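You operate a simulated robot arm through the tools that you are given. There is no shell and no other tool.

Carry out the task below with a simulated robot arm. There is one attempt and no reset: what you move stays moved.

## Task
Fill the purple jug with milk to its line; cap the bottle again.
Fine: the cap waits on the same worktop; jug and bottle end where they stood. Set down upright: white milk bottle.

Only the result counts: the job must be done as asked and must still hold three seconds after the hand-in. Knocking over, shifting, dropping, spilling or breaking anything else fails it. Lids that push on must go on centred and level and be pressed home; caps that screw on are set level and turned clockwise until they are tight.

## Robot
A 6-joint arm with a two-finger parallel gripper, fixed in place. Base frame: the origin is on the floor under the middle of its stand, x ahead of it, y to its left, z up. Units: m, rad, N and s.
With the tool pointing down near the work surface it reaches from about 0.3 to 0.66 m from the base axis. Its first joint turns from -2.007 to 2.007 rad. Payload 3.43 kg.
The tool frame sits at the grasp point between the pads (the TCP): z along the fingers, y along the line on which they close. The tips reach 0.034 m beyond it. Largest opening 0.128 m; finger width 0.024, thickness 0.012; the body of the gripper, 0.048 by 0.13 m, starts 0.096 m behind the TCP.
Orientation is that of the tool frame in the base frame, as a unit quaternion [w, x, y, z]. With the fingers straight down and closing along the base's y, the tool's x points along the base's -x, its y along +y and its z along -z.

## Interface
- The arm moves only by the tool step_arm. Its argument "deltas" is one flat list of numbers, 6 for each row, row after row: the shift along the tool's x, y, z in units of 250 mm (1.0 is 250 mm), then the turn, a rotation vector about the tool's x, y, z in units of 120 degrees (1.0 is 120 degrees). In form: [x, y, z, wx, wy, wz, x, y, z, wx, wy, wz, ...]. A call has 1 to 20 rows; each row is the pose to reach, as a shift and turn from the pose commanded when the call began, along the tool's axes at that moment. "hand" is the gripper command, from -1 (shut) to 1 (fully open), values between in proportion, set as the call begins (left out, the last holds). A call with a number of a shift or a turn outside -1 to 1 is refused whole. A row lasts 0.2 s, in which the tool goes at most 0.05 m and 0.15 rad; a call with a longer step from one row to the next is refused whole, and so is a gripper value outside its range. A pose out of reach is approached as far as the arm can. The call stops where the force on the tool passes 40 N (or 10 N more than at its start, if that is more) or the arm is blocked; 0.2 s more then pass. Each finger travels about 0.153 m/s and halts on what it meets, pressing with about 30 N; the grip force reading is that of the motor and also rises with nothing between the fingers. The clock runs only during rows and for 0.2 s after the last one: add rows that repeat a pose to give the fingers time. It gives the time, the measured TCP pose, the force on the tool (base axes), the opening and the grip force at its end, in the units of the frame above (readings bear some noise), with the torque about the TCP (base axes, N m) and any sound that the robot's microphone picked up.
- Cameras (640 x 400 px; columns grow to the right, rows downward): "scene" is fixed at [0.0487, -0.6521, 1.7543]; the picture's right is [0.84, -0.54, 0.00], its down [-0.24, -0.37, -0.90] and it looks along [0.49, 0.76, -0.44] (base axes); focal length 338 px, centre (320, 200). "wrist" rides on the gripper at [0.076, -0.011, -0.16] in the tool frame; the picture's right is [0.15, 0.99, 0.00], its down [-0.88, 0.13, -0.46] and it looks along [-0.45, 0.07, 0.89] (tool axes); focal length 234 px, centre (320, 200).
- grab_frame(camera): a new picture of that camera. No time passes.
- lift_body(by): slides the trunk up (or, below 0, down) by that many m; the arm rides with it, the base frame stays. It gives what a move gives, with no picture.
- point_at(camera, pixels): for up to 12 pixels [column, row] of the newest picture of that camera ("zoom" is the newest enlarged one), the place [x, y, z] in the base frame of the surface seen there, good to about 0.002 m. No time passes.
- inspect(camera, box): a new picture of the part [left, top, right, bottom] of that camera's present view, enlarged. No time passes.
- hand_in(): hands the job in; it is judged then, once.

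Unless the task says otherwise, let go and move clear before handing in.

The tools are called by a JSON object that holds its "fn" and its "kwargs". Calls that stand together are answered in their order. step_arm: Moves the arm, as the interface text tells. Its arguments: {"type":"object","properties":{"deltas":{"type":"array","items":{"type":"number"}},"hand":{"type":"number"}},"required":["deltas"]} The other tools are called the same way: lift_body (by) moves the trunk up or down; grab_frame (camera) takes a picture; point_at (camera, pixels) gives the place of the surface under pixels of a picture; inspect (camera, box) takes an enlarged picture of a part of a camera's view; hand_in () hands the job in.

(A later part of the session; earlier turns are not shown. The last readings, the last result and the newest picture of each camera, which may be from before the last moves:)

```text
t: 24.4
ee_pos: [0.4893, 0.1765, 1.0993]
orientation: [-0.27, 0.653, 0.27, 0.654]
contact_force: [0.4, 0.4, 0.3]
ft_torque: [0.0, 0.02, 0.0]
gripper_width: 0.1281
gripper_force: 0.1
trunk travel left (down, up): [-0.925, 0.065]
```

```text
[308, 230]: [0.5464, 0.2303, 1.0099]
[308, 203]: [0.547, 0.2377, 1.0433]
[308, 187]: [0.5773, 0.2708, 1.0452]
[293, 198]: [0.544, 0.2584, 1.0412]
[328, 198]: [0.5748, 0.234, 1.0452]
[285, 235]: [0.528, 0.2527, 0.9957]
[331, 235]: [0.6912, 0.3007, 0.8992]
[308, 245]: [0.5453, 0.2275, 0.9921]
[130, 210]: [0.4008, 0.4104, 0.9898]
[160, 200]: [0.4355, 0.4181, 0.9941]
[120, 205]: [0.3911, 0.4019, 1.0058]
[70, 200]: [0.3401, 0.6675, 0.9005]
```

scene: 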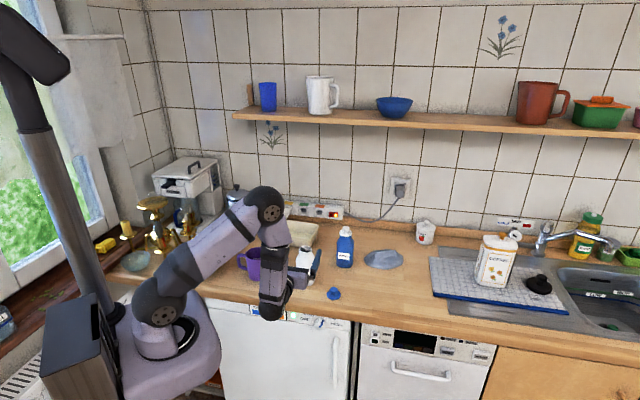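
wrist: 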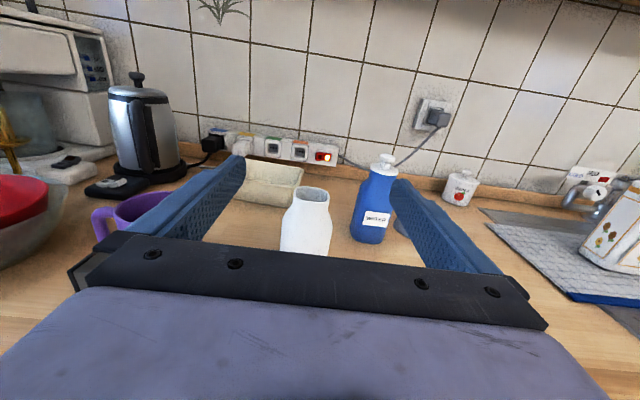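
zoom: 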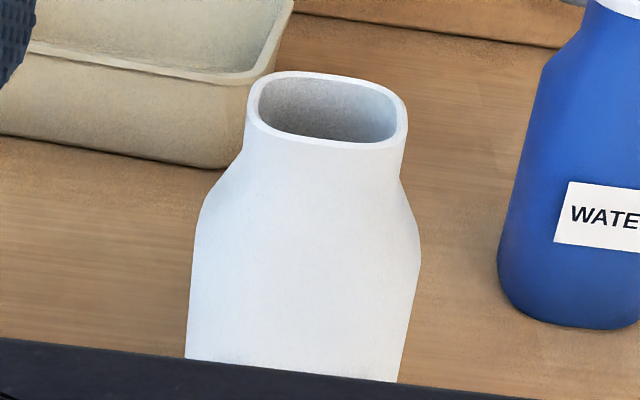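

The arm links are well in front of the counter edge, and the bottle is centred at u≈0.2217, v≈0.577 in counter axes. I'll lower the open hand to grip height (z 0.96) in front of it.

{"fn": "step_arm", "kwargs": {"deltas": [-0.14, 0, 0, 0, 0, 0, -0.28, 0, 0, 0, 0, 0, -0.42, 0, 0, 0, 0, 0, -0.557, 0, 0, 0, 0, 0, -0.557, 0, 0, 0, 0, 0]}}

{"fn": "grab_frame", "kwargs": {"camera": "wrist"}}

{"fn": "inspect", "kwargs": {"camera": "scene", "box": [220, 200, 380, 330]}}

```text
t: 25.6
ee_pos: [0.4872, 0.1756, 0.9602]
orientation: [-0.27, 0.652, 0.271, 0.654]
contact_force: [0.6, 0.8, 0.3]
ft_torque: [-0.01, 0.0, -0.01]
gripper_width: 0.128
gripper_force: 0.0
trunk travel left (down, up): [-0.925, 0.065]
```

```text
taken
```

wrist: 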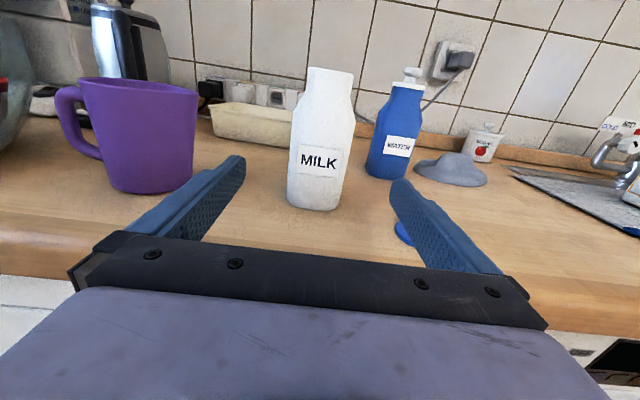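

```text
3.08 times, centred on (300, 265) of scene
```

zoom: 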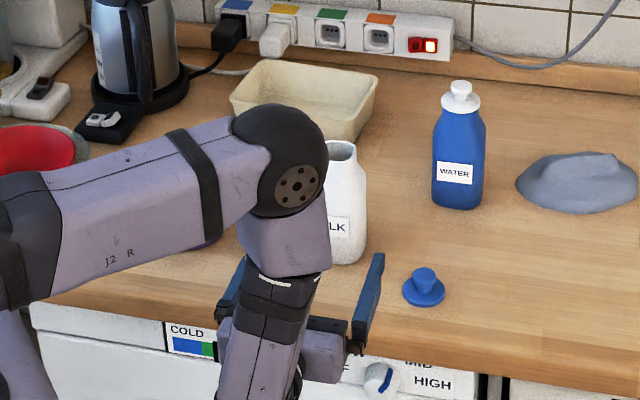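

The hand is at grip height with the bottle between the fingers at wrist (318,150). I'll measure the bottle's front face, edges and label for final centring and rotation.

{"fn": "inspect", "kwargs": {"camera": "wrist", "box": [270, 60, 370, 220]}}

{"fn": "point_at", "kwargs": {"camera": "wrist", "pixels": [[300, 150], [338, 155], [300, 166], [336, 170], [291, 180], [345, 180], [318, 195], [318, 135], [291, 150], [349, 150], [318, 207], [318, 185]]}}

```text
2.50 times, centred on (320, 140) of wrist
```

zoom: 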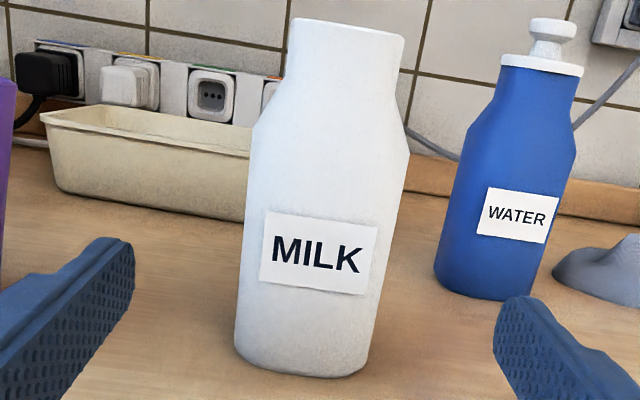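

```text
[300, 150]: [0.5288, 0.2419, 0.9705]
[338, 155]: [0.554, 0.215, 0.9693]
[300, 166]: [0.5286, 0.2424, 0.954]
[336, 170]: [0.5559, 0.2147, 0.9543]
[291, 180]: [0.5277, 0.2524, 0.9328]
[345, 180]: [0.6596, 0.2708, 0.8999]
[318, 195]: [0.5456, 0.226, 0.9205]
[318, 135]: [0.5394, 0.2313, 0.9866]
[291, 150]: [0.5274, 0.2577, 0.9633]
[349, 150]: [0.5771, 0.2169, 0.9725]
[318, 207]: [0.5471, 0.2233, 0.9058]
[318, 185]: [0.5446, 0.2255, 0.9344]
```

The bottle's front face is at v≈0.545, 64 mm wide and centred at u≈0.2225, square to the hand. I'll advance so it sits between the pads.

{"fn": "step_arm", "kwargs": {"deltas": [0, 0.006, 0.09, 0, 0, 0, 0, 0.006, 0.18, 0, 0, 0, 0, 0.006, 0.27, 0, 0, 0, 0, 0.006, 0.36, 0, 0, 0, 0, 0.006, 0.43, 0, 0, 0, 0, 0.006, 0.43, 0, 0, 0]}}

{"fn": "grab_frame", "kwargs": {"camera": "wrist"}}

{"fn": "inspect", "kwargs": {"camera": "scene", "box": [240, 220, 360, 310]}}

```text
t: 27.0
ee_pos: [0.5649, 0.2495, 0.9598]
orientation: [-0.271, 0.653, 0.27, 0.653]
contact_force: [-0.6, -0.5, 0.6]
ft_torque: [0.03, 0.0, -0.02]
gripper_width: 0.128
gripper_force: 0.0
trunk travel left (down, up): [-0.925, 0.065]
```

```text
taken
```

wrist: 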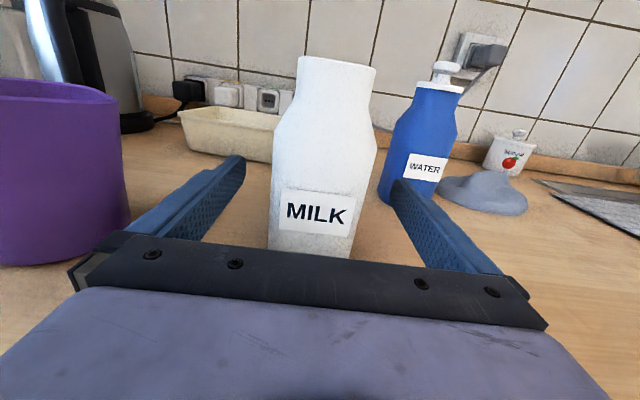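

```text
4.44 times, centred on (300, 265) of scene
```

zoom: 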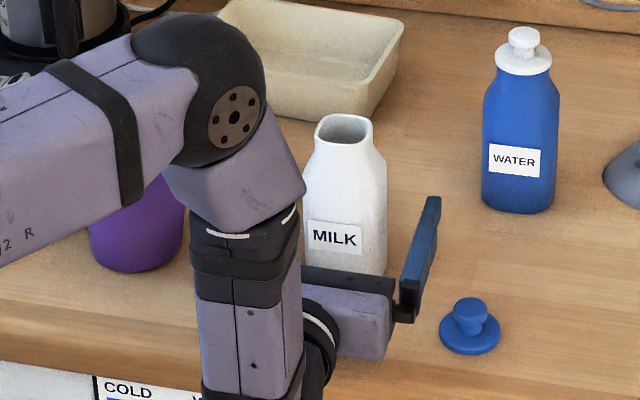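

The hand is around the bottle at u≈0.223, v≈0.576. I'll close to about 72 mm first to check the gaps on both sides.

{"fn": "step_arm", "kwargs": {"deltas": [0, 0, 0, 0, 0, 0, 0, 0, 0, 0, 0, 0], "hand": 0.125}}

{"fn": "inspect", "kwargs": {"camera": "wrist", "box": [240, 140, 400, 240]}}

```text
t: 27.6
ee_pos: [0.5647, 0.2508, 0.9583]
orientation: [-0.271, 0.653, 0.271, 0.653]
contact_force: [-0.6, 0.2, -0.5]
ft_torque: [-0.01, 0.0, 0.01]
gripper_width: 0.0722
gripper_force: 0.7
trunk travel left (down, up): [-0.925, 0.065]
```

```text
4.00 times, centred on (320, 190) of wrist
```

zoom: 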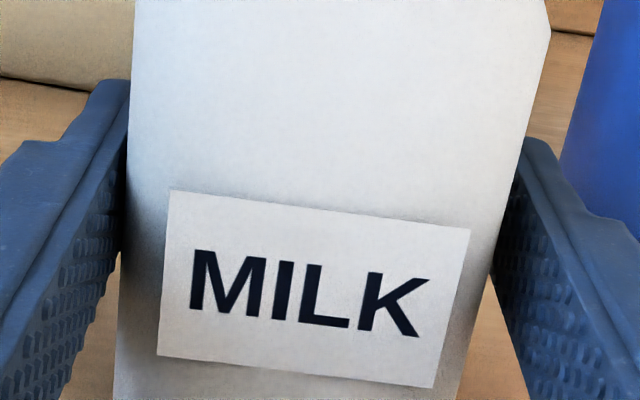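

The fingers sit about evenly on both sides of the bottle. I'll close fully to grip it.

{"fn": "step_arm", "kwargs": {"deltas": [0, 0, 0, 0, 0, 0, 0, 0, 0, 0, 0, 0, 0, 0, 0, 0, 0, 0], "hand": -1}}

{"fn": "inspect", "kwargs": {"camera": "wrist", "box": [240, 40, 400, 240]}}

```text
t: 28.4
ee_pos: [0.5665, 0.2504, 0.9603]
orientation: [-0.27, 0.654, 0.27, 0.653]
contact_force: [-0.3, 0.3, 1.1]
ft_torque: [0.0, -0.02, 0.02]
gripper_width: 0.0674
gripper_force: 29.8
trunk travel left (down, up): [-0.925, 0.065]
```

```text
2.00 times, centred on (320, 140) of wrist
```

zoom: 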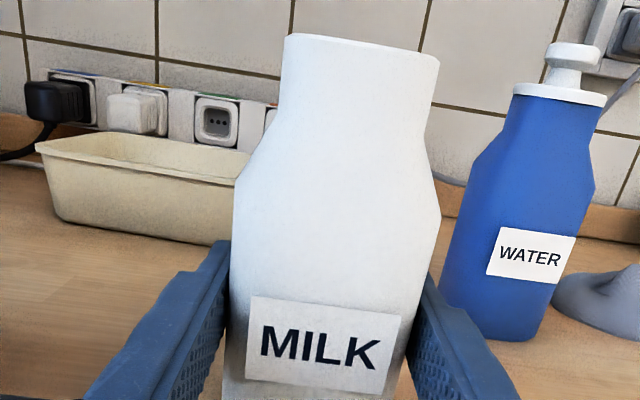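

The bottle is gripped (67.4 mm, 29.8 N) in its original place. I'll lift it 20 mm and check the weight reading and that it isn't slipping.

{"fn": "step_arm", "kwargs": {"deltas": [0.02, 0, 0, 0, 0, 0, 0.04, 0, 0, 0, 0, 0, 0.06, 0, 0, 0, 0, 0, 0.08, 0, 0, 0, 0, 0, 0.08, 0, 0, 0, 0, 0]}}

{"fn": "inspect", "kwargs": {"camera": "wrist", "box": [240, 40, 400, 240]}}

{"fn": "inspect", "kwargs": {"camera": "scene", "box": [240, 220, 360, 310]}}

```text
t: 29.6
ee_pos: [0.5662, 0.2512, 0.9797]
orientation: [-0.271, 0.653, 0.271, 0.653]
contact_force: [0.0, -0.2, -3.8]
ft_torque: [-0.05, -0.07, -0.01]
gripper_width: 0.0674
gripper_force: 29.7
trunk travel left (down, up): [-0.925, 0.065]
```

```text
2.00 times, centred on (320, 140) of wrist
```

zoom: 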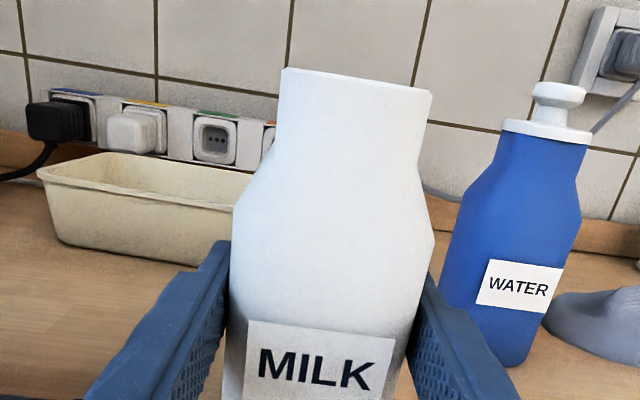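

```text
4.44 times, centred on (300, 265) of scene
```

zoom: 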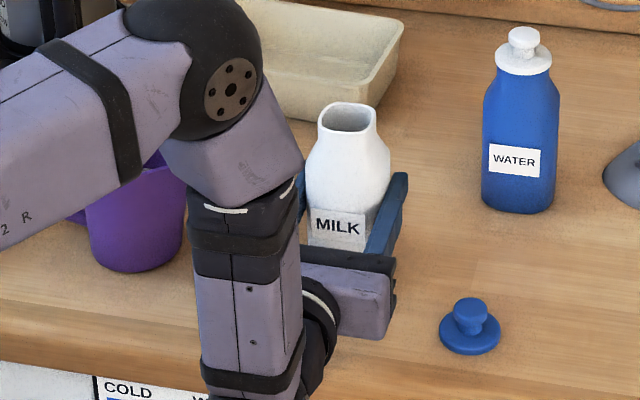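

The weight reading is -3.8 N, but in the wrist zoom the bottle sits lower relative to the fingers than before. I'll measure it to see whether it slipped or tilted.

{"fn": "grab_frame", "kwargs": {"camera": "wrist"}}

{"fn": "point_at", "kwargs": {"camera": "wrist", "pixels": [[300, 205], [330, 210], [300, 190], [330, 190], [300, 160], [330, 160], [320, 130], [310, 100], [330, 100], [310, 80], [330, 85], [320, 140]]}}

{"fn": "inspect", "kwargs": {"camera": "scene", "box": [285, 240, 355, 290]}}

{"fn": "point_at", "kwargs": {"camera": "zoom", "pixels": [[275, 60], [220, 80], [335, 80], [275, 105], [270, 150], [270, 200], [230, 220], [330, 235], [230, 260], [310, 262]]}}

```text
taken
```

wrist: 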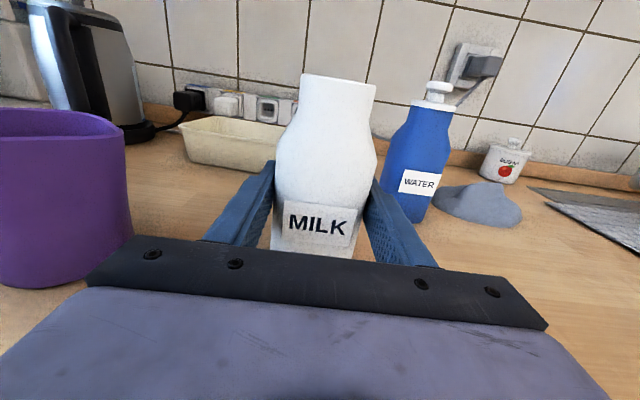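

```text
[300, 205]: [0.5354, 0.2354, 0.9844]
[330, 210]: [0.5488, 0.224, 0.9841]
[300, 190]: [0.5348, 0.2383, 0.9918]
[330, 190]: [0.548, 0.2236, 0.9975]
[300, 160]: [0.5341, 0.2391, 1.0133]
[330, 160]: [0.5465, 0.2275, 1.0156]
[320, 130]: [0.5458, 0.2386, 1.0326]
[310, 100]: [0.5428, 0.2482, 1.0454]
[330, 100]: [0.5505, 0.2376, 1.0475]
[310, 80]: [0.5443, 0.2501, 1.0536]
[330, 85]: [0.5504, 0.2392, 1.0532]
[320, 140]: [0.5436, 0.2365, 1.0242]
```

```text
8.00 times, centred on (320, 265) of scene
```

zoom: 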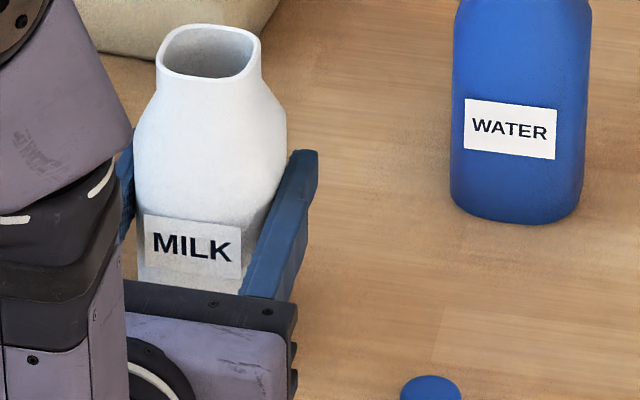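

```text
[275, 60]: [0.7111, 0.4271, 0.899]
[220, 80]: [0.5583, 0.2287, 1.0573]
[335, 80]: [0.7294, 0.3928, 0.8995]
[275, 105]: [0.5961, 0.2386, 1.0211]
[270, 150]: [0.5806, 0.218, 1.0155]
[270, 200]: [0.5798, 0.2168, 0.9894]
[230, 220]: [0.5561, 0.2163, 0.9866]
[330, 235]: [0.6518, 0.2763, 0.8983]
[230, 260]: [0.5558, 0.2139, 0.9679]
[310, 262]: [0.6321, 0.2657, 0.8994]
```

I'll measure the rim all around in the scene zoom, to tell a slip from a tilt.

{"fn": "point_at", "kwargs": {"camera": "zoom", "pixels": [[205, 27], [162, 48], [258, 52], [210, 79], [185, 30], [235, 30], [175, 72], [245, 78], [140, 150], [200, 120], [285, 130], [190, 205]]}}

{"fn": "inspect", "kwargs": {"camera": "wrist", "box": [200, 150, 440, 280]}}

```text
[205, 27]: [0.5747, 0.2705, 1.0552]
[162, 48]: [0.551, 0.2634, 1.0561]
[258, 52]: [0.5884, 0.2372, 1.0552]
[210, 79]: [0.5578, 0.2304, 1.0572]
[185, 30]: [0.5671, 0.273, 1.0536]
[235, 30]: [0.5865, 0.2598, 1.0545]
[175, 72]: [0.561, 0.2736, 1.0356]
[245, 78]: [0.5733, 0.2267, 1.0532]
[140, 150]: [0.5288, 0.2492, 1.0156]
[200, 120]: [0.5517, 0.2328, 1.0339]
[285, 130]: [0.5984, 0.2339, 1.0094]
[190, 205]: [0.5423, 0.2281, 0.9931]
```

```text
2.67 times, centred on (320, 215) of wrist
```

zoom: 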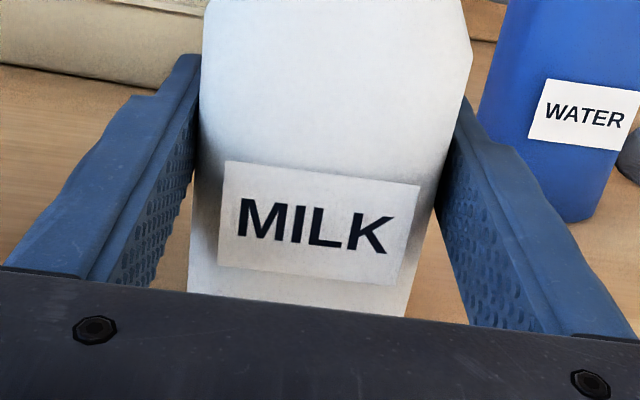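

The rim is level at z≈1.0555, so the bottle rose only 11 mm for a 19.5 mm lift; it slipped about 9 mm in the pads. I'll hold still one second and see whether it keeps slipping.

{"fn": "step_arm", "kwargs": {"deltas": [0, 0, 0, 0, 0, 0, 0, 0, 0, 0, 0, 0, 0, 0, 0, 0, 0, 0, 0, 0, 0, 0, 0, 0, 0, 0, 0, 0, 0, 0], "hand": -1}}

{"fn": "inspect", "kwargs": {"camera": "wrist", "box": [200, 150, 440, 280]}}

{"fn": "inspect", "kwargs": {"camera": "scene", "box": [285, 240, 355, 290]}}

{"fn": "point_at", "kwargs": {"camera": "zoom", "pixels": [[205, 27], [162, 48], [258, 52], [210, 79], [185, 30], [235, 30]]}}

```text
t: 30.8
ee_pos: [0.5652, 0.25, 0.9797]
orientation: [-0.271, 0.653, 0.271, 0.653]
contact_force: [-0.3, 0.7, -3.0]
ft_torque: [0.03, 0.07, 0.04]
gripper_width: 0.0673
gripper_force: 30.0
trunk travel left (down, up): [-0.925, 0.065]
```

```text
2.67 times, centred on (320, 215) of wrist
```

zoom: 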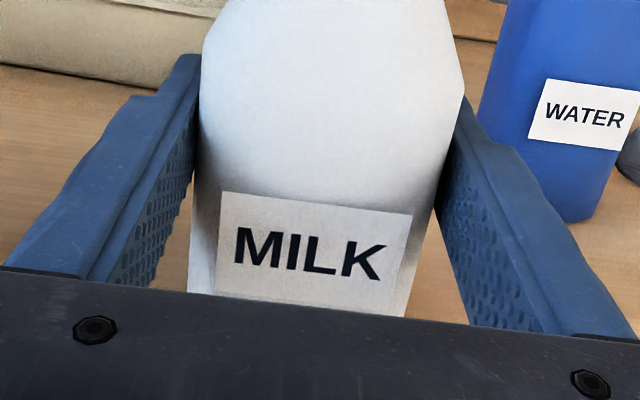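

```text
8.00 times, centred on (320, 265) of scene
```

zoom: 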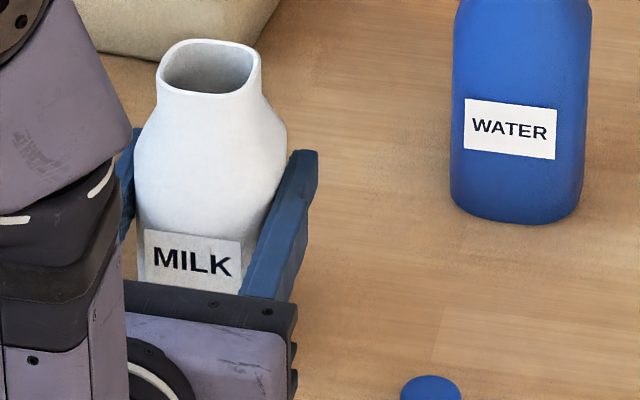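

```text
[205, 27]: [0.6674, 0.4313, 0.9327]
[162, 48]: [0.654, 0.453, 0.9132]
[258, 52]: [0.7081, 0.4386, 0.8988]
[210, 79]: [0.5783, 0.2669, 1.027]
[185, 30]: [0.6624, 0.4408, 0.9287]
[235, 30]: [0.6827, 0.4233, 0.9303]
```

The bottle is creeping down through the pads at several mm/s, so it can't be held upright for long. I'll set it back down on its spot now, then re-grip lower and do the lift and tilt quickly, since once tilted the finger itself supports it.

{"fn": "step_arm", "kwargs": {"deltas": [-0.008, 0, 0, 0, 0, 0, -0.016, 0, 0, 0, 0, 0, -0.024, 0, 0, 0, 0, 0, -0.032, 0, 0, 0, 0, 0]}}

{"fn": "inspect", "kwargs": {"camera": "scene", "box": [285, 240, 355, 290]}}

{"fn": "point_at", "kwargs": {"camera": "zoom", "pixels": [[210, 42], [165, 65], [256, 70], [210, 94], [250, 50], [210, 98]]}}

```text
t: 31.8
ee_pos: [0.5663, 0.2501, 0.9763]
orientation: [-0.271, 0.65, 0.27, 0.656]
contact_force: [1.4, 3.6, 16.4]
ft_torque: [0.27, 0.56, -0.09]
gripper_width: 0.0674
gripper_force: 30.1
trunk travel left (down, up): [-0.925, 0.065]
```

```text
8.00 times, centred on (320, 265) of scene
```

zoom: 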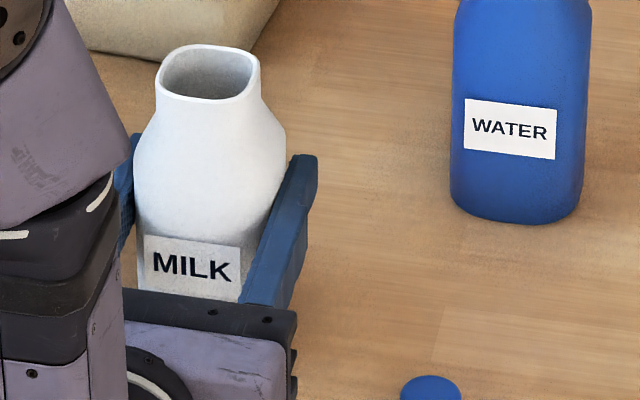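

```text
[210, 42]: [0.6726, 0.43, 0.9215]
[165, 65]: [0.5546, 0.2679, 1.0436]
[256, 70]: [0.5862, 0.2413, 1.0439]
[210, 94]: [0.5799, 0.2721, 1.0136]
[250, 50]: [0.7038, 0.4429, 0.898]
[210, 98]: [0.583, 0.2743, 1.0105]
```

The bottle stands on the worktop again (rim at 1.0437, 16 N upward). I'll ease off 4 mm and open the fingers.

{"fn": "step_arm", "kwargs": {"deltas": [0.008, 0, 0, 0, 0, 0, 0.016, 0, 0, 0, 0, 0]}}

{"fn": "step_arm", "kwargs": {"deltas": [0, 0, 0, 0, 0, 0, 0, 0, 0, 0, 0, 0], "hand": 0.25}}

{"fn": "grab_frame", "kwargs": {"camera": "wrist"}}

{"fn": "inspect", "kwargs": {"camera": "scene", "box": [285, 240, 355, 290]}}

{"fn": "point_at", "kwargs": {"camera": "zoom", "pixels": [[205, 45], [163, 65], [258, 68], [210, 96], [250, 52], [170, 82]]}}

```text
t: 32.4
ee_pos: [0.5652, 0.2488, 0.9762]
orientation: [-0.269, 0.655, 0.271, 0.652]
contact_force: [1.5, 0.8, 5.6]
ft_torque: [0.16, -0.38, 0.04]
gripper_width: 0.0674
gripper_force: 29.9
trunk travel left (down, up): [-0.925, 0.065]
```

```text
t: 33.0
ee_pos: [0.5656, 0.249, 0.9751]
orientation: [-0.269, 0.654, 0.269, 0.653]
contact_force: [-0.2, 0.2, 0.1]
ft_torque: [-0.02, -0.01, -0.01]
gripper_width: 0.0801
gripper_force: 0.1
trunk travel left (down, up): [-0.925, 0.065]
```

```text
taken
```

wrist: 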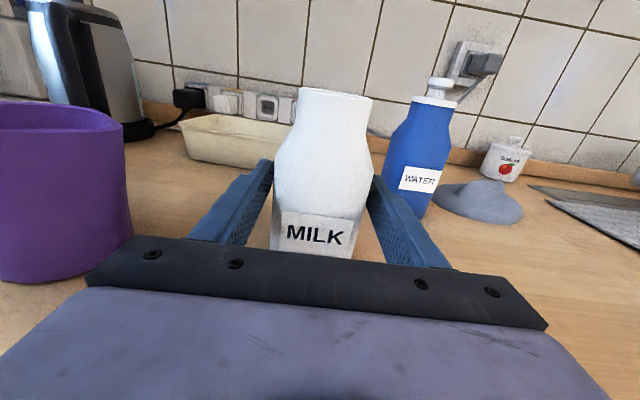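

```text
8.00 times, centred on (320, 265) of scene
```

zoom: 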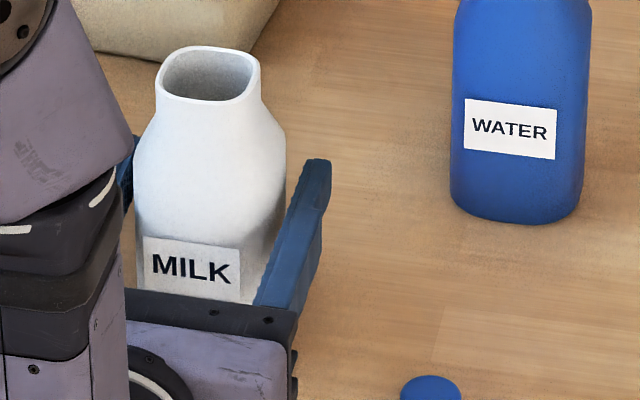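

```text
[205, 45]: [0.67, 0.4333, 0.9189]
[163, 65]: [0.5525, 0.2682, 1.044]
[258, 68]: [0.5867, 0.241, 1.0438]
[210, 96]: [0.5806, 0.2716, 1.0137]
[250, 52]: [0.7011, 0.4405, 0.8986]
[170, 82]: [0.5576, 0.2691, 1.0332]
```

The bottle stands freely at its spot. I'll open slightly more and slide down to a lower grip height (z≈0.942).

{"fn": "step_arm", "kwargs": {"deltas": [0, 0.003, 0.004, 0, 0, 0, -0.044, 0.003, 0.004, 0, 0, 0, -0.088, 0.003, 0.004, 0, 0, 0, -0.132, 0.003, 0.004, 0, 0, 0, -0.132, 0.003, 0.004, 0, 0, 0], "hand": 0.5}}

{"fn": "grab_frame", "kwargs": {"camera": "wrist"}}

{"fn": "inspect", "kwargs": {"camera": "scene", "box": [240, 220, 360, 310]}}

```text
t: 34.2
ee_pos: [0.568, 0.2503, 0.9458]
orientation: [-0.271, 0.652, 0.271, 0.654]
contact_force: [-1.0, -1.8, 11.8]
ft_torque: [-1.02, 1.27, 0.05]
gripper_width: 0.0962
gripper_force: 0.0
trunk travel left (down, up): [-0.925, 0.065]
```

```text
taken
```

wrist: 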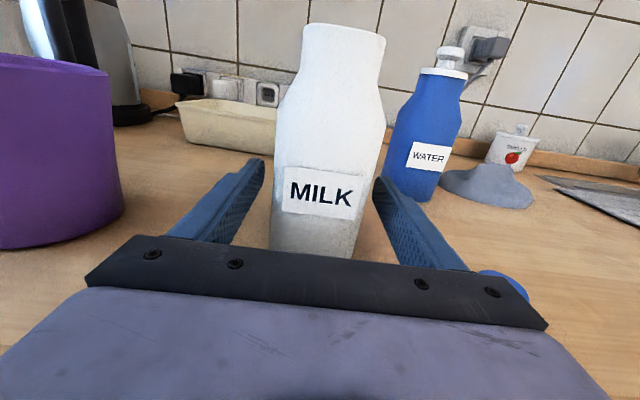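

```text
4.44 times, centred on (300, 265) of scene
```

zoom: 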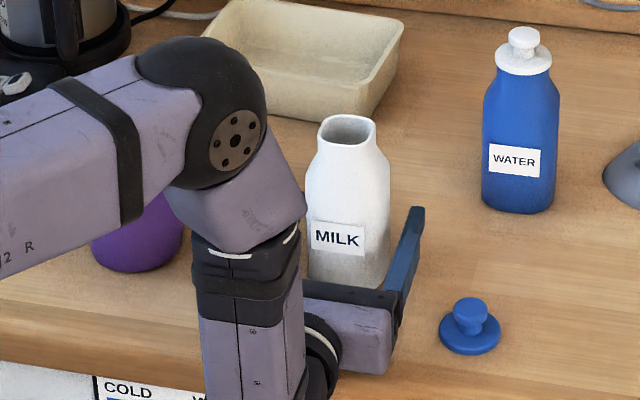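

Something behind the palm touched the counter edge (11.8 N, about 0.14 m behind the TCP), so this is too low. I'll rise to about z 0.953 and then grip.

{"fn": "step_arm", "kwargs": {"deltas": [0.022, 0, 0, 0, 0, 0, 0.045, 0, 0, 0, 0, 0, 0.045, 0, 0, 0, 0, 0]}}

{"fn": "point_at", "kwargs": {"camera": "wrist", "pixels": [[320, 200], [290, 190], [345, 200], [320, 100], [310, 40], [60, 60], [60, 150], [110, 75]]}}

```text
t: 35.0
ee_pos: [0.5671, 0.2496, 0.9542]
orientation: [-0.271, 0.654, 0.271, 0.653]
contact_force: [-0.2, -0.7, 0.5]
ft_torque: [-0.01, 0.03, -0.02]
gripper_width: 0.0958
gripper_force: 0.1
trunk travel left (down, up): [-0.925, 0.065]
```

```text
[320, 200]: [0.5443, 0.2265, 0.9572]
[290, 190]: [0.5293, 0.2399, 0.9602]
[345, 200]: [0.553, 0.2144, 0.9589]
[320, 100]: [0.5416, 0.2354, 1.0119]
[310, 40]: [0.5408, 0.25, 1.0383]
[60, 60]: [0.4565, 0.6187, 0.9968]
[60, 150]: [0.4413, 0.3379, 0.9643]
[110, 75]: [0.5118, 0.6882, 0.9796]
```

The hand is free at z 0.954 and square to the bottle. I'll grip now while it still stands on the worktop.

{"fn": "step_arm", "kwargs": {"deltas": [0, -0.004, 0, 0, 0, 0, 0, -0.004, 0, 0, 0, 0, 0, -0.004, 0, 0, 0, 0], "hand": -1}}

{"fn": "grab_frame", "kwargs": {"camera": "wrist"}}

{"fn": "point_at", "kwargs": {"camera": "wrist", "pixels": [[40, 70], [100, 70], [110, 130], [60, 245]]}}

```text
t: 35.8
ee_pos: [0.5668, 0.2502, 0.9552]
orientation: [-0.27, 0.653, 0.27, 0.654]
contact_force: [1.7, -0.4, 0.5]
ft_torque: [-0.17, 0.02, 0.08]
gripper_width: 0.0675
gripper_force: 30.2
trunk travel left (down, up): [-0.925, 0.065]
```

```text
taken
```

wrist: 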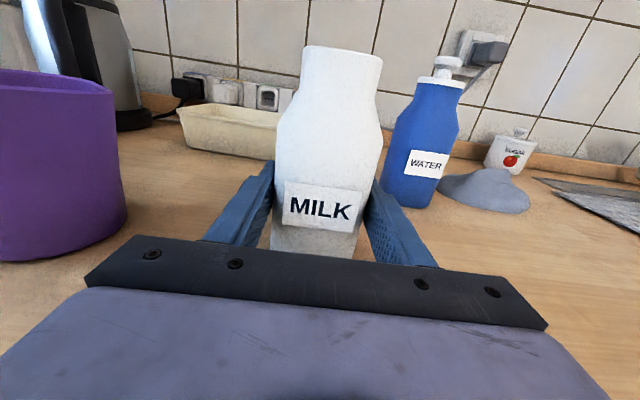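

```text
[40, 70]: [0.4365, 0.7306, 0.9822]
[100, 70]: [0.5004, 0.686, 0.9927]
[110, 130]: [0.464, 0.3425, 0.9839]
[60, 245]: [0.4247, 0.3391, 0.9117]
```

The grip is firm on a low hold (67.5 mm, 30 N). I'll now lift, move left and tilt to 54° in one quick motion, which stays below the pouring angle, and then check everything.

{"fn": "step_arm", "kwargs": {"deltas": [0.18, 0, 0, 0, 0, 0, 0.34, -0.04, 0, 0, 0, -0.05, 0.45, -0.13, -0.01, 0, 0, -0.1167, 0.51, -0.25, -0.02, 0, 0, -0.1833, 0.52, -0.36, -0.035, 0, 0, -0.25, 0.52, -0.398, -0.04, 0, 0, -0.3167, 0.52, -0.398, -0.04, 0, 0, -0.3833, 0.52, -0.398, -0.04, 0, 0, -0.45]}}

{"fn": "grab_frame", "kwargs": {"camera": "scene"}}

{"fn": "grab_frame", "kwargs": {"camera": "wrist"}}

```text
t: 37.6
ee_pos: [0.4889, 0.3146, 1.0841]
orientation: [0.057, 0.458, 0.538, 0.705]
contact_force: [-0.5, 0.1, -3.3]
ft_torque: [0.01, 0.01, -0.02]
gripper_width: 0.0674
gripper_force: 29.8
trunk travel left (down, up): [-0.925, 0.065]
```

```text
taken
```

scene: 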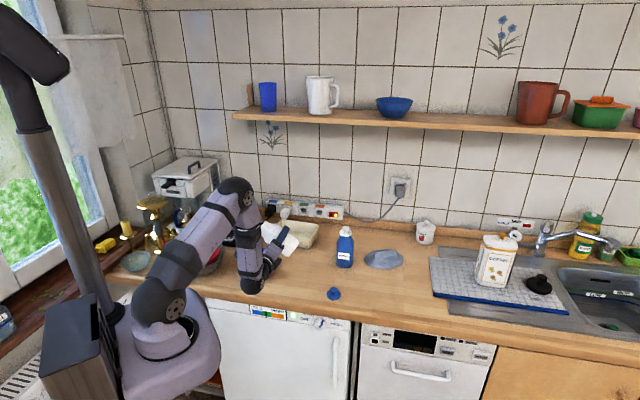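

```text
taken
```

wrist: 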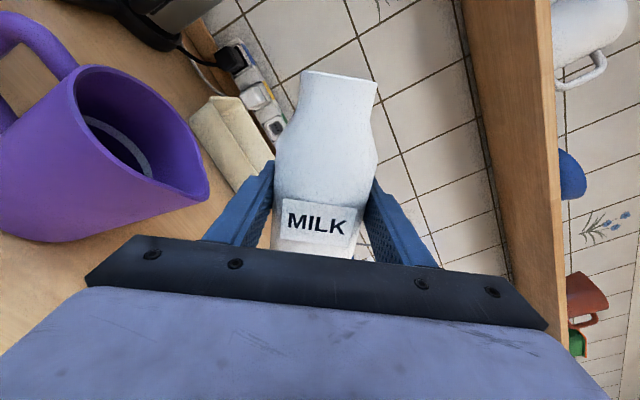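

The bottle is tilted at 54° and the wrist camera sees straight into the jug, with the fill line visible at (120,150). I'll measure the bottle lip near (303,73) and the jug rim to check where the milk will land.

{"fn": "point_at", "kwargs": {"camera": "wrist", "pixels": [[303, 74], [340, 74], [376, 82], [120, 150], [150, 165], [95, 118], [75, 90], [120, 70], [205, 185], [195, 150], [110, 170], [285, 140]]}}

{"fn": "inspect", "kwargs": {"camera": "scene", "box": [220, 200, 340, 300]}}

{"fn": "inspect", "kwargs": {"camera": "wrist", "box": [0, 50, 400, 250]}}

```text
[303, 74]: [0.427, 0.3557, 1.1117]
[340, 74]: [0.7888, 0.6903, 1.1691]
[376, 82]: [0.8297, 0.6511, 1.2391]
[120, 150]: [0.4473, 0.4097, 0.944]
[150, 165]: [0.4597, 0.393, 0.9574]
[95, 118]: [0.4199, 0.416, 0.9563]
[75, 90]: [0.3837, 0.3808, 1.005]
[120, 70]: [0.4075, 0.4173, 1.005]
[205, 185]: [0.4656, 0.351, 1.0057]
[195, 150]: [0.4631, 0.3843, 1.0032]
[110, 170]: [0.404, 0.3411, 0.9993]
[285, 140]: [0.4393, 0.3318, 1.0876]
```

```text
4.00 times, centred on (280, 250) of scene
```

zoom: 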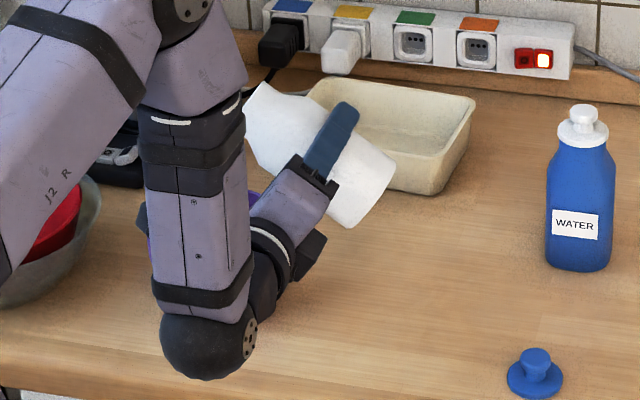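

```text
1.60 times, centred on (200, 150) of wrist
```

zoom: 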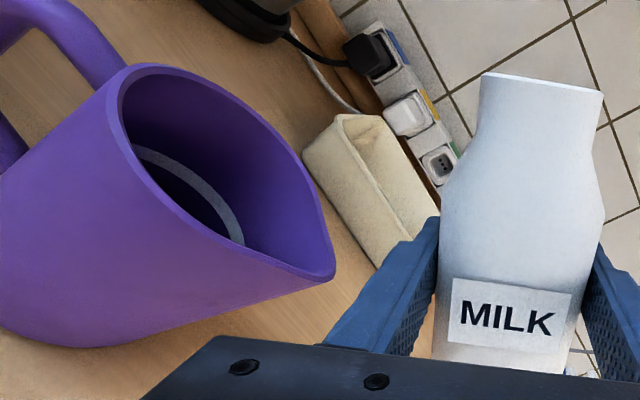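

The lip is at u≈0.050, z≈1.11, above the jug opening, which matches my model with about 10 mm of creep. I'll tilt on to 64° and look for the first flow.

{"fn": "step_arm", "kwargs": {"deltas": [0, 0, 0, 0, 0, -0.05, 0, 0, 0, 0, 0, -0.0833]}}

{"fn": "grab_frame", "kwargs": {"camera": "wrist"}}

```text
t: 38.2
ee_pos: [0.4893, 0.3149, 1.0847]
orientation: [0.118, 0.41, 0.576, 0.697]
contact_force: [-0.6, -0.7, -3.6]
ft_torque: [0.05, 0.01, 0.02]
gripper_width: 0.0676
gripper_force: 29.8
trunk travel left (down, up): [-0.925, 0.065]
```

```text
taken
```

wrist: 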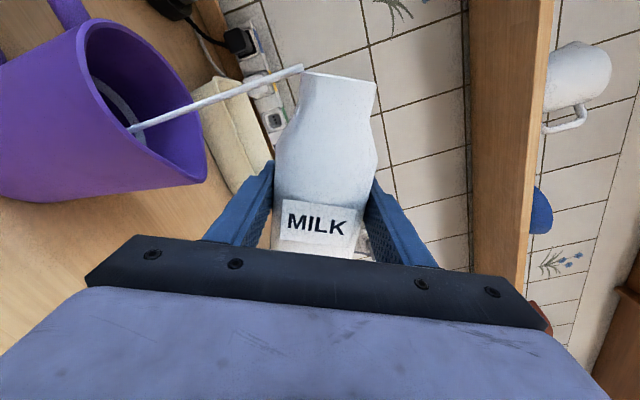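

Milk has started to flow: a stream runs from the lip at (303,68) into the jug near (130,130). I'll measure its path to be sure it lands well inside.

{"fn": "point_at", "kwargs": {"camera": "wrist", "pixels": [[301, 69], [250, 88], [200, 105], [160, 118], [135, 129], [120, 105], [110, 130], [150, 160], [195, 175], [80, 40], [130, 50], [128, 150]]}}

{"fn": "inspect", "kwargs": {"camera": "wrist", "box": [0, 0, 320, 200]}}

```text
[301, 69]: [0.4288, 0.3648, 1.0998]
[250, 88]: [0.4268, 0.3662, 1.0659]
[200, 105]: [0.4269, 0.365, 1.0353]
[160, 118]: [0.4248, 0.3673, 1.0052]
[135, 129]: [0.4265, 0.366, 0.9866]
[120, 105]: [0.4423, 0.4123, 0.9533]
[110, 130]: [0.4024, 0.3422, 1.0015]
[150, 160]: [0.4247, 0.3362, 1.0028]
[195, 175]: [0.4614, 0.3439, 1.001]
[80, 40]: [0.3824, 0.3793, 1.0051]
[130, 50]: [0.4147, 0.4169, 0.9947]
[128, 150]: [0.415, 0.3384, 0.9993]
```

```text
2.00 times, centred on (160, 100) of wrist
```

zoom: 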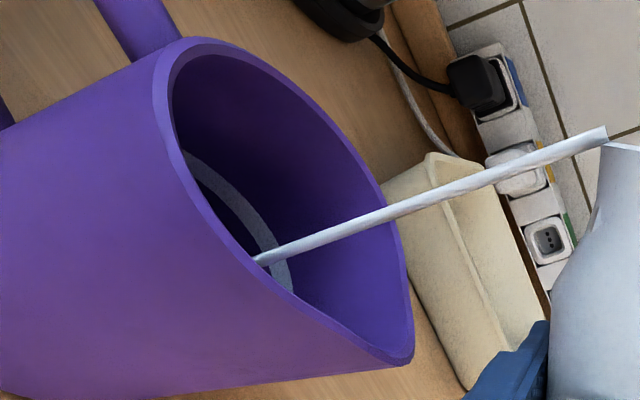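

The stream falls straight down at (0.4265, 0.366), about 13 mm from the jug's centre and safely inside. I'll hold the angle briefly and watch the level.

{"fn": "step_arm", "kwargs": {"deltas": [0, 0, 0, 0, 0, 0, 0, 0, 0, 0, 0, 0]}}

{"fn": "grab_frame", "kwargs": {"camera": "wrist"}}

{"fn": "inspect", "kwargs": {"camera": "wrist", "box": [0, 0, 320, 200]}}

```text
t: 38.8
ee_pos: [0.4881, 0.3146, 1.0837]
orientation: [0.116, 0.411, 0.576, 0.697]
contact_force: [0.3, -0.1, -4.0]
ft_torque: [0.0, 0.04, 0.01]
gripper_width: 0.0675
gripper_force: 30.5
trunk travel left (down, up): [-0.925, 0.065]
```

```text
taken
```

wrist: 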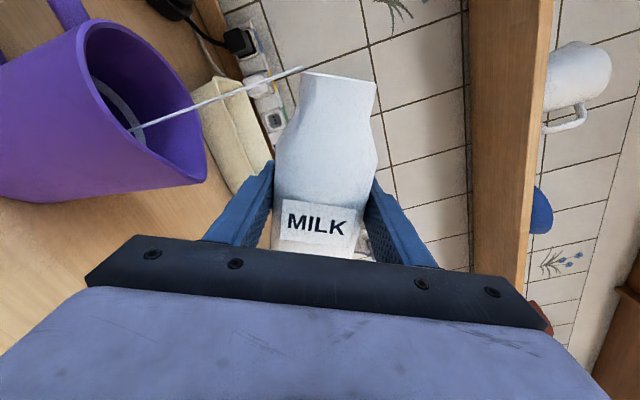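

```text
2.00 times, centred on (160, 100) of wrist
```

zoom: 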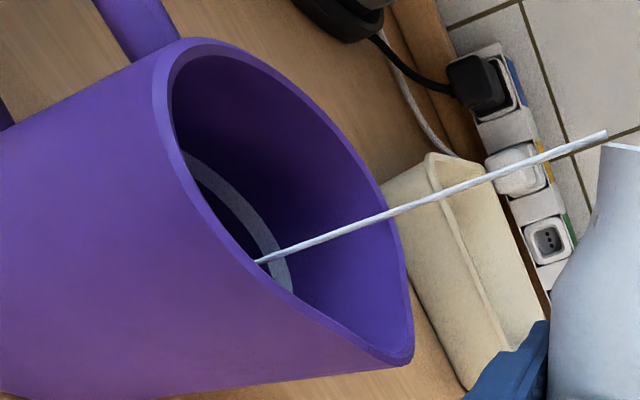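

The stream is thinning, so each tilt angle is self-limiting as I expected. I'll tilt to 70° and hold briefly.

{"fn": "step_arm", "kwargs": {"deltas": [0, 0, 0, 0, 0, -0.05, 0, 0, 0, 0, 0, -0.05, 0, 0, 0, 0, 0, -0.05]}}

{"fn": "inspect", "kwargs": {"camera": "wrist", "box": [0, 0, 400, 250]}}

```text
t: 39.6
ee_pos: [0.4885, 0.3143, 1.0851]
orientation: [0.153, 0.38, 0.596, 0.69]
contact_force: [0.1, -0.5, -2.9]
ft_torque: [0.01, 0.01, 0.01]
gripper_width: 0.0672
gripper_force: 30.3
trunk travel left (down, up): [-0.925, 0.065]
```

```text
1.60 times, centred on (200, 125) of wrist
```

zoom: 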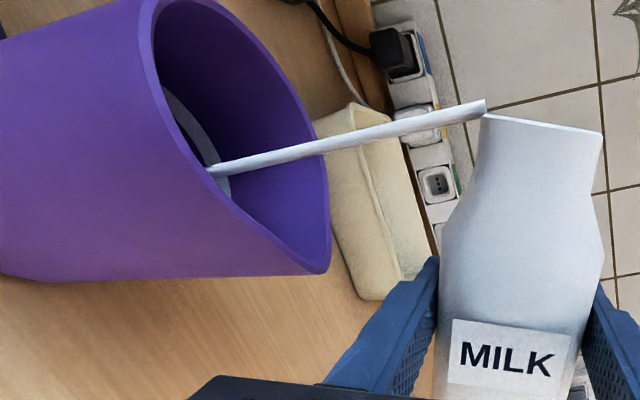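

The stream still lands inside at zoom (215,172), and the milk surface isn't visible yet. I'll tilt to 75° while raising 12 mm to keep the view into the jug.

{"fn": "step_arm", "kwargs": {"deltas": [0.0164, 0.0451, 0, 0, 0, -0.0417, 0.0164, 0.0451, 0, 0, 0, -0.0417, 0.0164, 0.0451, 0, 0, 0, -0.0417]}}

{"fn": "inspect", "kwargs": {"camera": "wrist", "box": [0, 0, 400, 250]}}

{"fn": "point_at", "kwargs": {"camera": "zoom", "pixels": [[215, 160], [230, 155], [300, 135], [400, 110], [200, 120], [190, 100], [240, 130], [200, 140], [180, 90], [215, 180]]}}

```text
t: 40.4
ee_pos: [0.4886, 0.3154, 1.0972]
orientation: [0.183, 0.354, 0.612, 0.683]
contact_force: [0.2, -0.7, -2.2]
ft_torque: [0.01, -0.03, -0.04]
gripper_width: 0.0673
gripper_force: 29.9
trunk travel left (down, up): [-0.925, 0.065]
```

```text
1.60 times, centred on (200, 125) of wrist
```

zoom: 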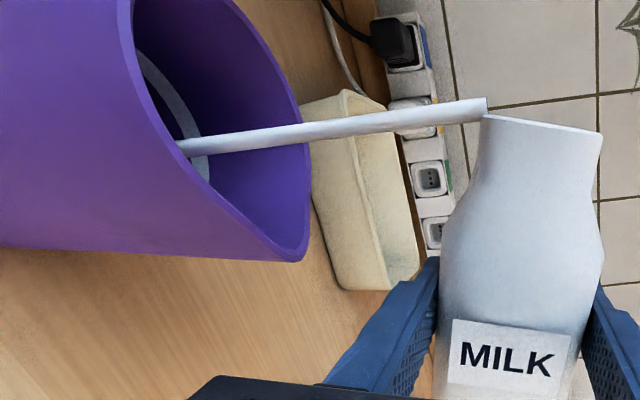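

```text
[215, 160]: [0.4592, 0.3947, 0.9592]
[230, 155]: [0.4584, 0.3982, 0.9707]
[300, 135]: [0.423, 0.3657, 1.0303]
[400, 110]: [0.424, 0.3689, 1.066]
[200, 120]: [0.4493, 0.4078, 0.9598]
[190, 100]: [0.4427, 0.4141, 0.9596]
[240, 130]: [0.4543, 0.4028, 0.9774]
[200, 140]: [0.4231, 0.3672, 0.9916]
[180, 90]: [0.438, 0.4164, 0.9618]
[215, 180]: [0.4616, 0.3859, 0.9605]
```

The stream is steady and lands inside. I'll hold 75° for two more rows and look for the milk surface.

{"fn": "step_arm", "kwargs": {"deltas": [0, 0, 0, 0, 0, 0, 0, 0, 0, 0, 0, 0]}}

{"fn": "inspect", "kwargs": {"camera": "wrist", "box": [0, 0, 400, 250]}}

```text
t: 41.0
ee_pos: [0.489, 0.3154, 1.0986]
orientation: [0.182, 0.353, 0.613, 0.683]
contact_force: [0.3, -0.5, -2.1]
ft_torque: [0.03, 0.03, 0.0]
gripper_width: 0.067
gripper_force: 30.1
trunk travel left (down, up): [-0.925, 0.065]
```

```text
1.60 times, centred on (200, 125) of wrist
```

zoom: 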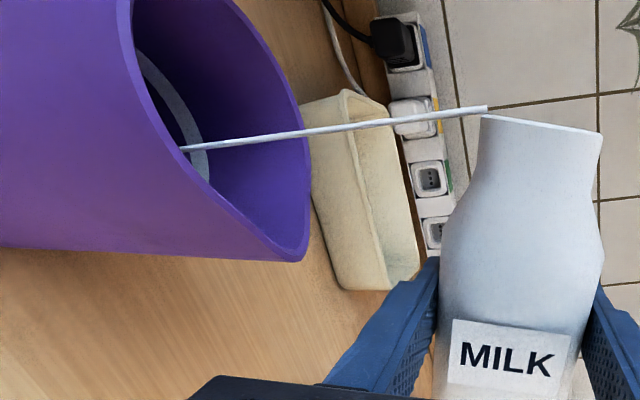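

The flow has nearly stopped at 75°, and the load reading has dropped by about 1.5 N. I'll go to 80° with a small raise and hold.

{"fn": "step_arm", "kwargs": {"deltas": [0.0083, 0.0309, 0, 0, 0, -0.0417, 0.0083, 0.0309, 0, 0, 0, -0.0417, 0.0083, 0.0309, 0, 0, 0, -0.0417]}}

{"fn": "inspect", "kwargs": {"camera": "wrist", "box": [0, 0, 400, 250]}}

{"fn": "point_at", "kwargs": {"camera": "zoom", "pixels": [[150, 70], [155, 90], [160, 110], [175, 120], [250, 130], [140, 60], [185, 130], [165, 130]]}}

```text
t: 41.8
ee_pos: [0.4886, 0.3151, 1.104]
orientation: [0.213, 0.326, 0.628, 0.674]
contact_force: [0.1, 0.4, -1.9]
ft_torque: [0.02, -0.01, 0.03]
gripper_width: 0.0672
gripper_force: 30.2
trunk travel left (down, up): [-0.925, 0.065]
```

```text
1.60 times, centred on (200, 125) of wrist
```

zoom: 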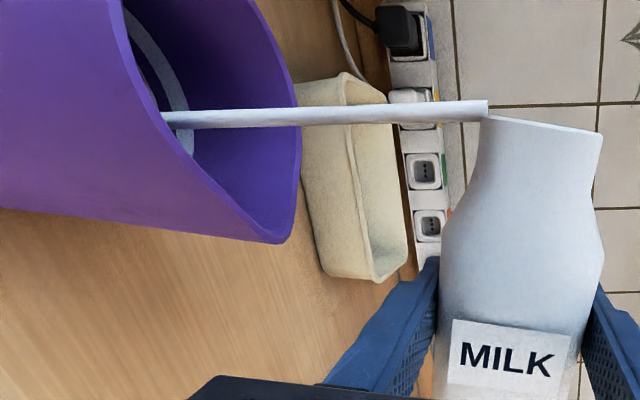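

```text
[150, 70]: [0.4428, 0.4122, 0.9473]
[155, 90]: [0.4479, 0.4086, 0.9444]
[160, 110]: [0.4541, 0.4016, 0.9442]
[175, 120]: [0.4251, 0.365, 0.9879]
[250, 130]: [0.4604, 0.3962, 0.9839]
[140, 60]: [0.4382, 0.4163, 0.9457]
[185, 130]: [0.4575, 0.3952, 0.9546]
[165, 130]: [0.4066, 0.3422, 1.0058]
```

The wall just below the line (z≈0.944) is visible and still dry, with the stream landing inside. I'll hold 80° for two more rows.

{"fn": "step_arm", "kwargs": {"deltas": [0, 0, 0, 0, 0, 0, 0, 0, 0, 0, 0, 0]}}

{"fn": "inspect", "kwargs": {"camera": "wrist", "box": [0, 0, 320, 160]}}

{"fn": "grab_frame", "kwargs": {"camera": "scene"}}

```text
t: 42.4
ee_pos: [0.4885, 0.3135, 1.1044]
orientation: [0.212, 0.326, 0.628, 0.674]
contact_force: [0.9, -0.3, -2.2]
ft_torque: [0.02, 0.04, 0.02]
gripper_width: 0.0671
gripper_force: 29.6
trunk travel left (down, up): [-0.925, 0.065]
```

```text
2.00 times, centred on (160, 80) of wrist
```

zoom: 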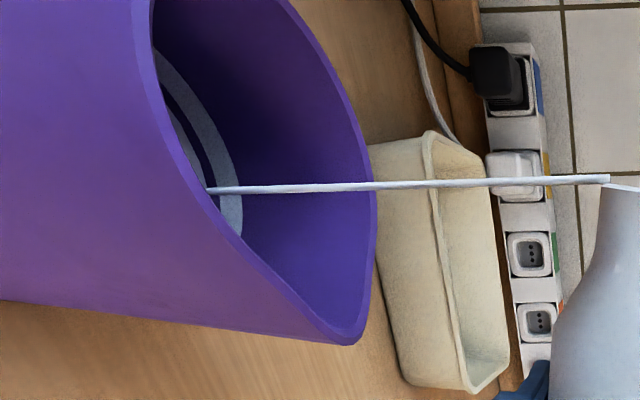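

```text
taken
```

scene: 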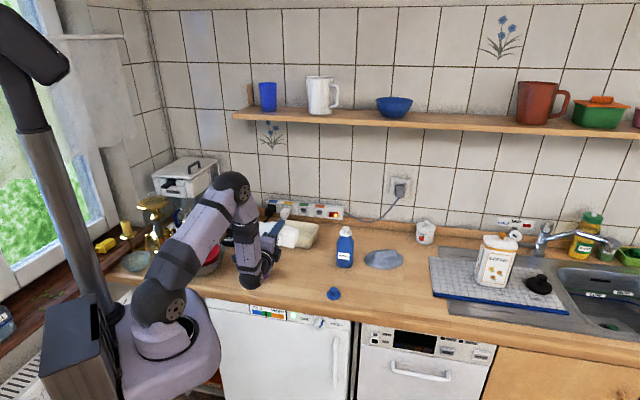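

Now a pale milk surface appears at zoom (187,130), separated from the fill line by a dark band of wall at (203,140). I'll measure both heights.

{"fn": "inspect", "kwargs": {"camera": "wrist", "box": [60, 10, 140, 120]}}

```text
3.64 times, centred on (100, 65) of wrist
```

zoom: 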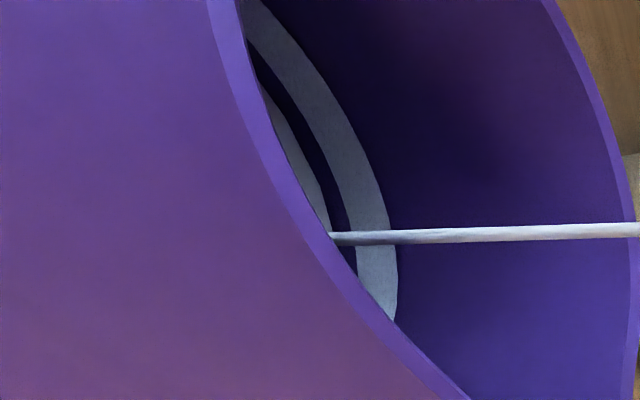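

{"fn": "point_at", "kwargs": {"camera": "zoom", "pixels": [[290, 140], [305, 170], [318, 195], [280, 115], [310, 155], [325, 180], [335, 205], [340, 160], [360, 190], [375, 210], [355, 170], [380, 270]]}}

```text
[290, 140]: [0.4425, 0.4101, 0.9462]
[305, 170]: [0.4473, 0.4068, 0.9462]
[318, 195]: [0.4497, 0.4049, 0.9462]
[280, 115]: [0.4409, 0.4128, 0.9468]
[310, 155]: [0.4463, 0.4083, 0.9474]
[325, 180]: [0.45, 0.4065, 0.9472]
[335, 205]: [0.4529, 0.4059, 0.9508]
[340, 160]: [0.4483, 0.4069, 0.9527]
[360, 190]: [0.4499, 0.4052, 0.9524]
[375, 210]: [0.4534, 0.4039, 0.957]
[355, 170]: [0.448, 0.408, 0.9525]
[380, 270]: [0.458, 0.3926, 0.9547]
```

The milk is at z≈0.9462 and the line band runs from about 0.952 to 0.959 (centre ≈0.9555), so about 9 mm to go. I'll let the thin stream at 80° run out a little more and re-measure.

{"fn": "step_arm", "kwargs": {"deltas": [0, 0, 0, 0, 0, 0, 0, 0, 0, 0, 0, 0]}}

{"fn": "inspect", "kwargs": {"camera": "wrist", "box": [60, 10, 140, 120]}}

{"fn": "point_at", "kwargs": {"camera": "zoom", "pixels": [[290, 140], [305, 170], [318, 195], [285, 115], [310, 155], [325, 180], [335, 205], [340, 160]]}}

```text
t: 43.0
ee_pos: [0.488, 0.3154, 1.1035]
orientation: [0.213, 0.326, 0.627, 0.674]
contact_force: [0.1, -0.7, -0.8]
ft_torque: [-0.01, -0.01, -0.03]
gripper_width: 0.0672
gripper_force: 30.1
trunk travel left (down, up): [-0.925, 0.065]
```

```text
3.64 times, centred on (100, 65) of wrist
```

zoom: 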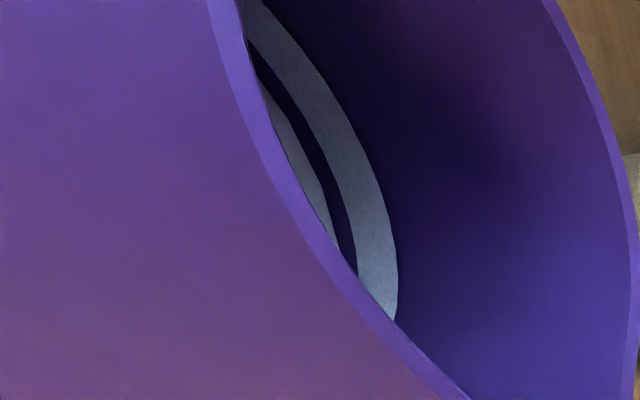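

```text
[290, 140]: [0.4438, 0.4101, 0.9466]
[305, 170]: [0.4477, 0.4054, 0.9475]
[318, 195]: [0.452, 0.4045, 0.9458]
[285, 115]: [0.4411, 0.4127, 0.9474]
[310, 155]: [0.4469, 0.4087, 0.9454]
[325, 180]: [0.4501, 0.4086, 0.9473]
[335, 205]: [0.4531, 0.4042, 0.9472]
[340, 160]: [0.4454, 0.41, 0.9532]
```

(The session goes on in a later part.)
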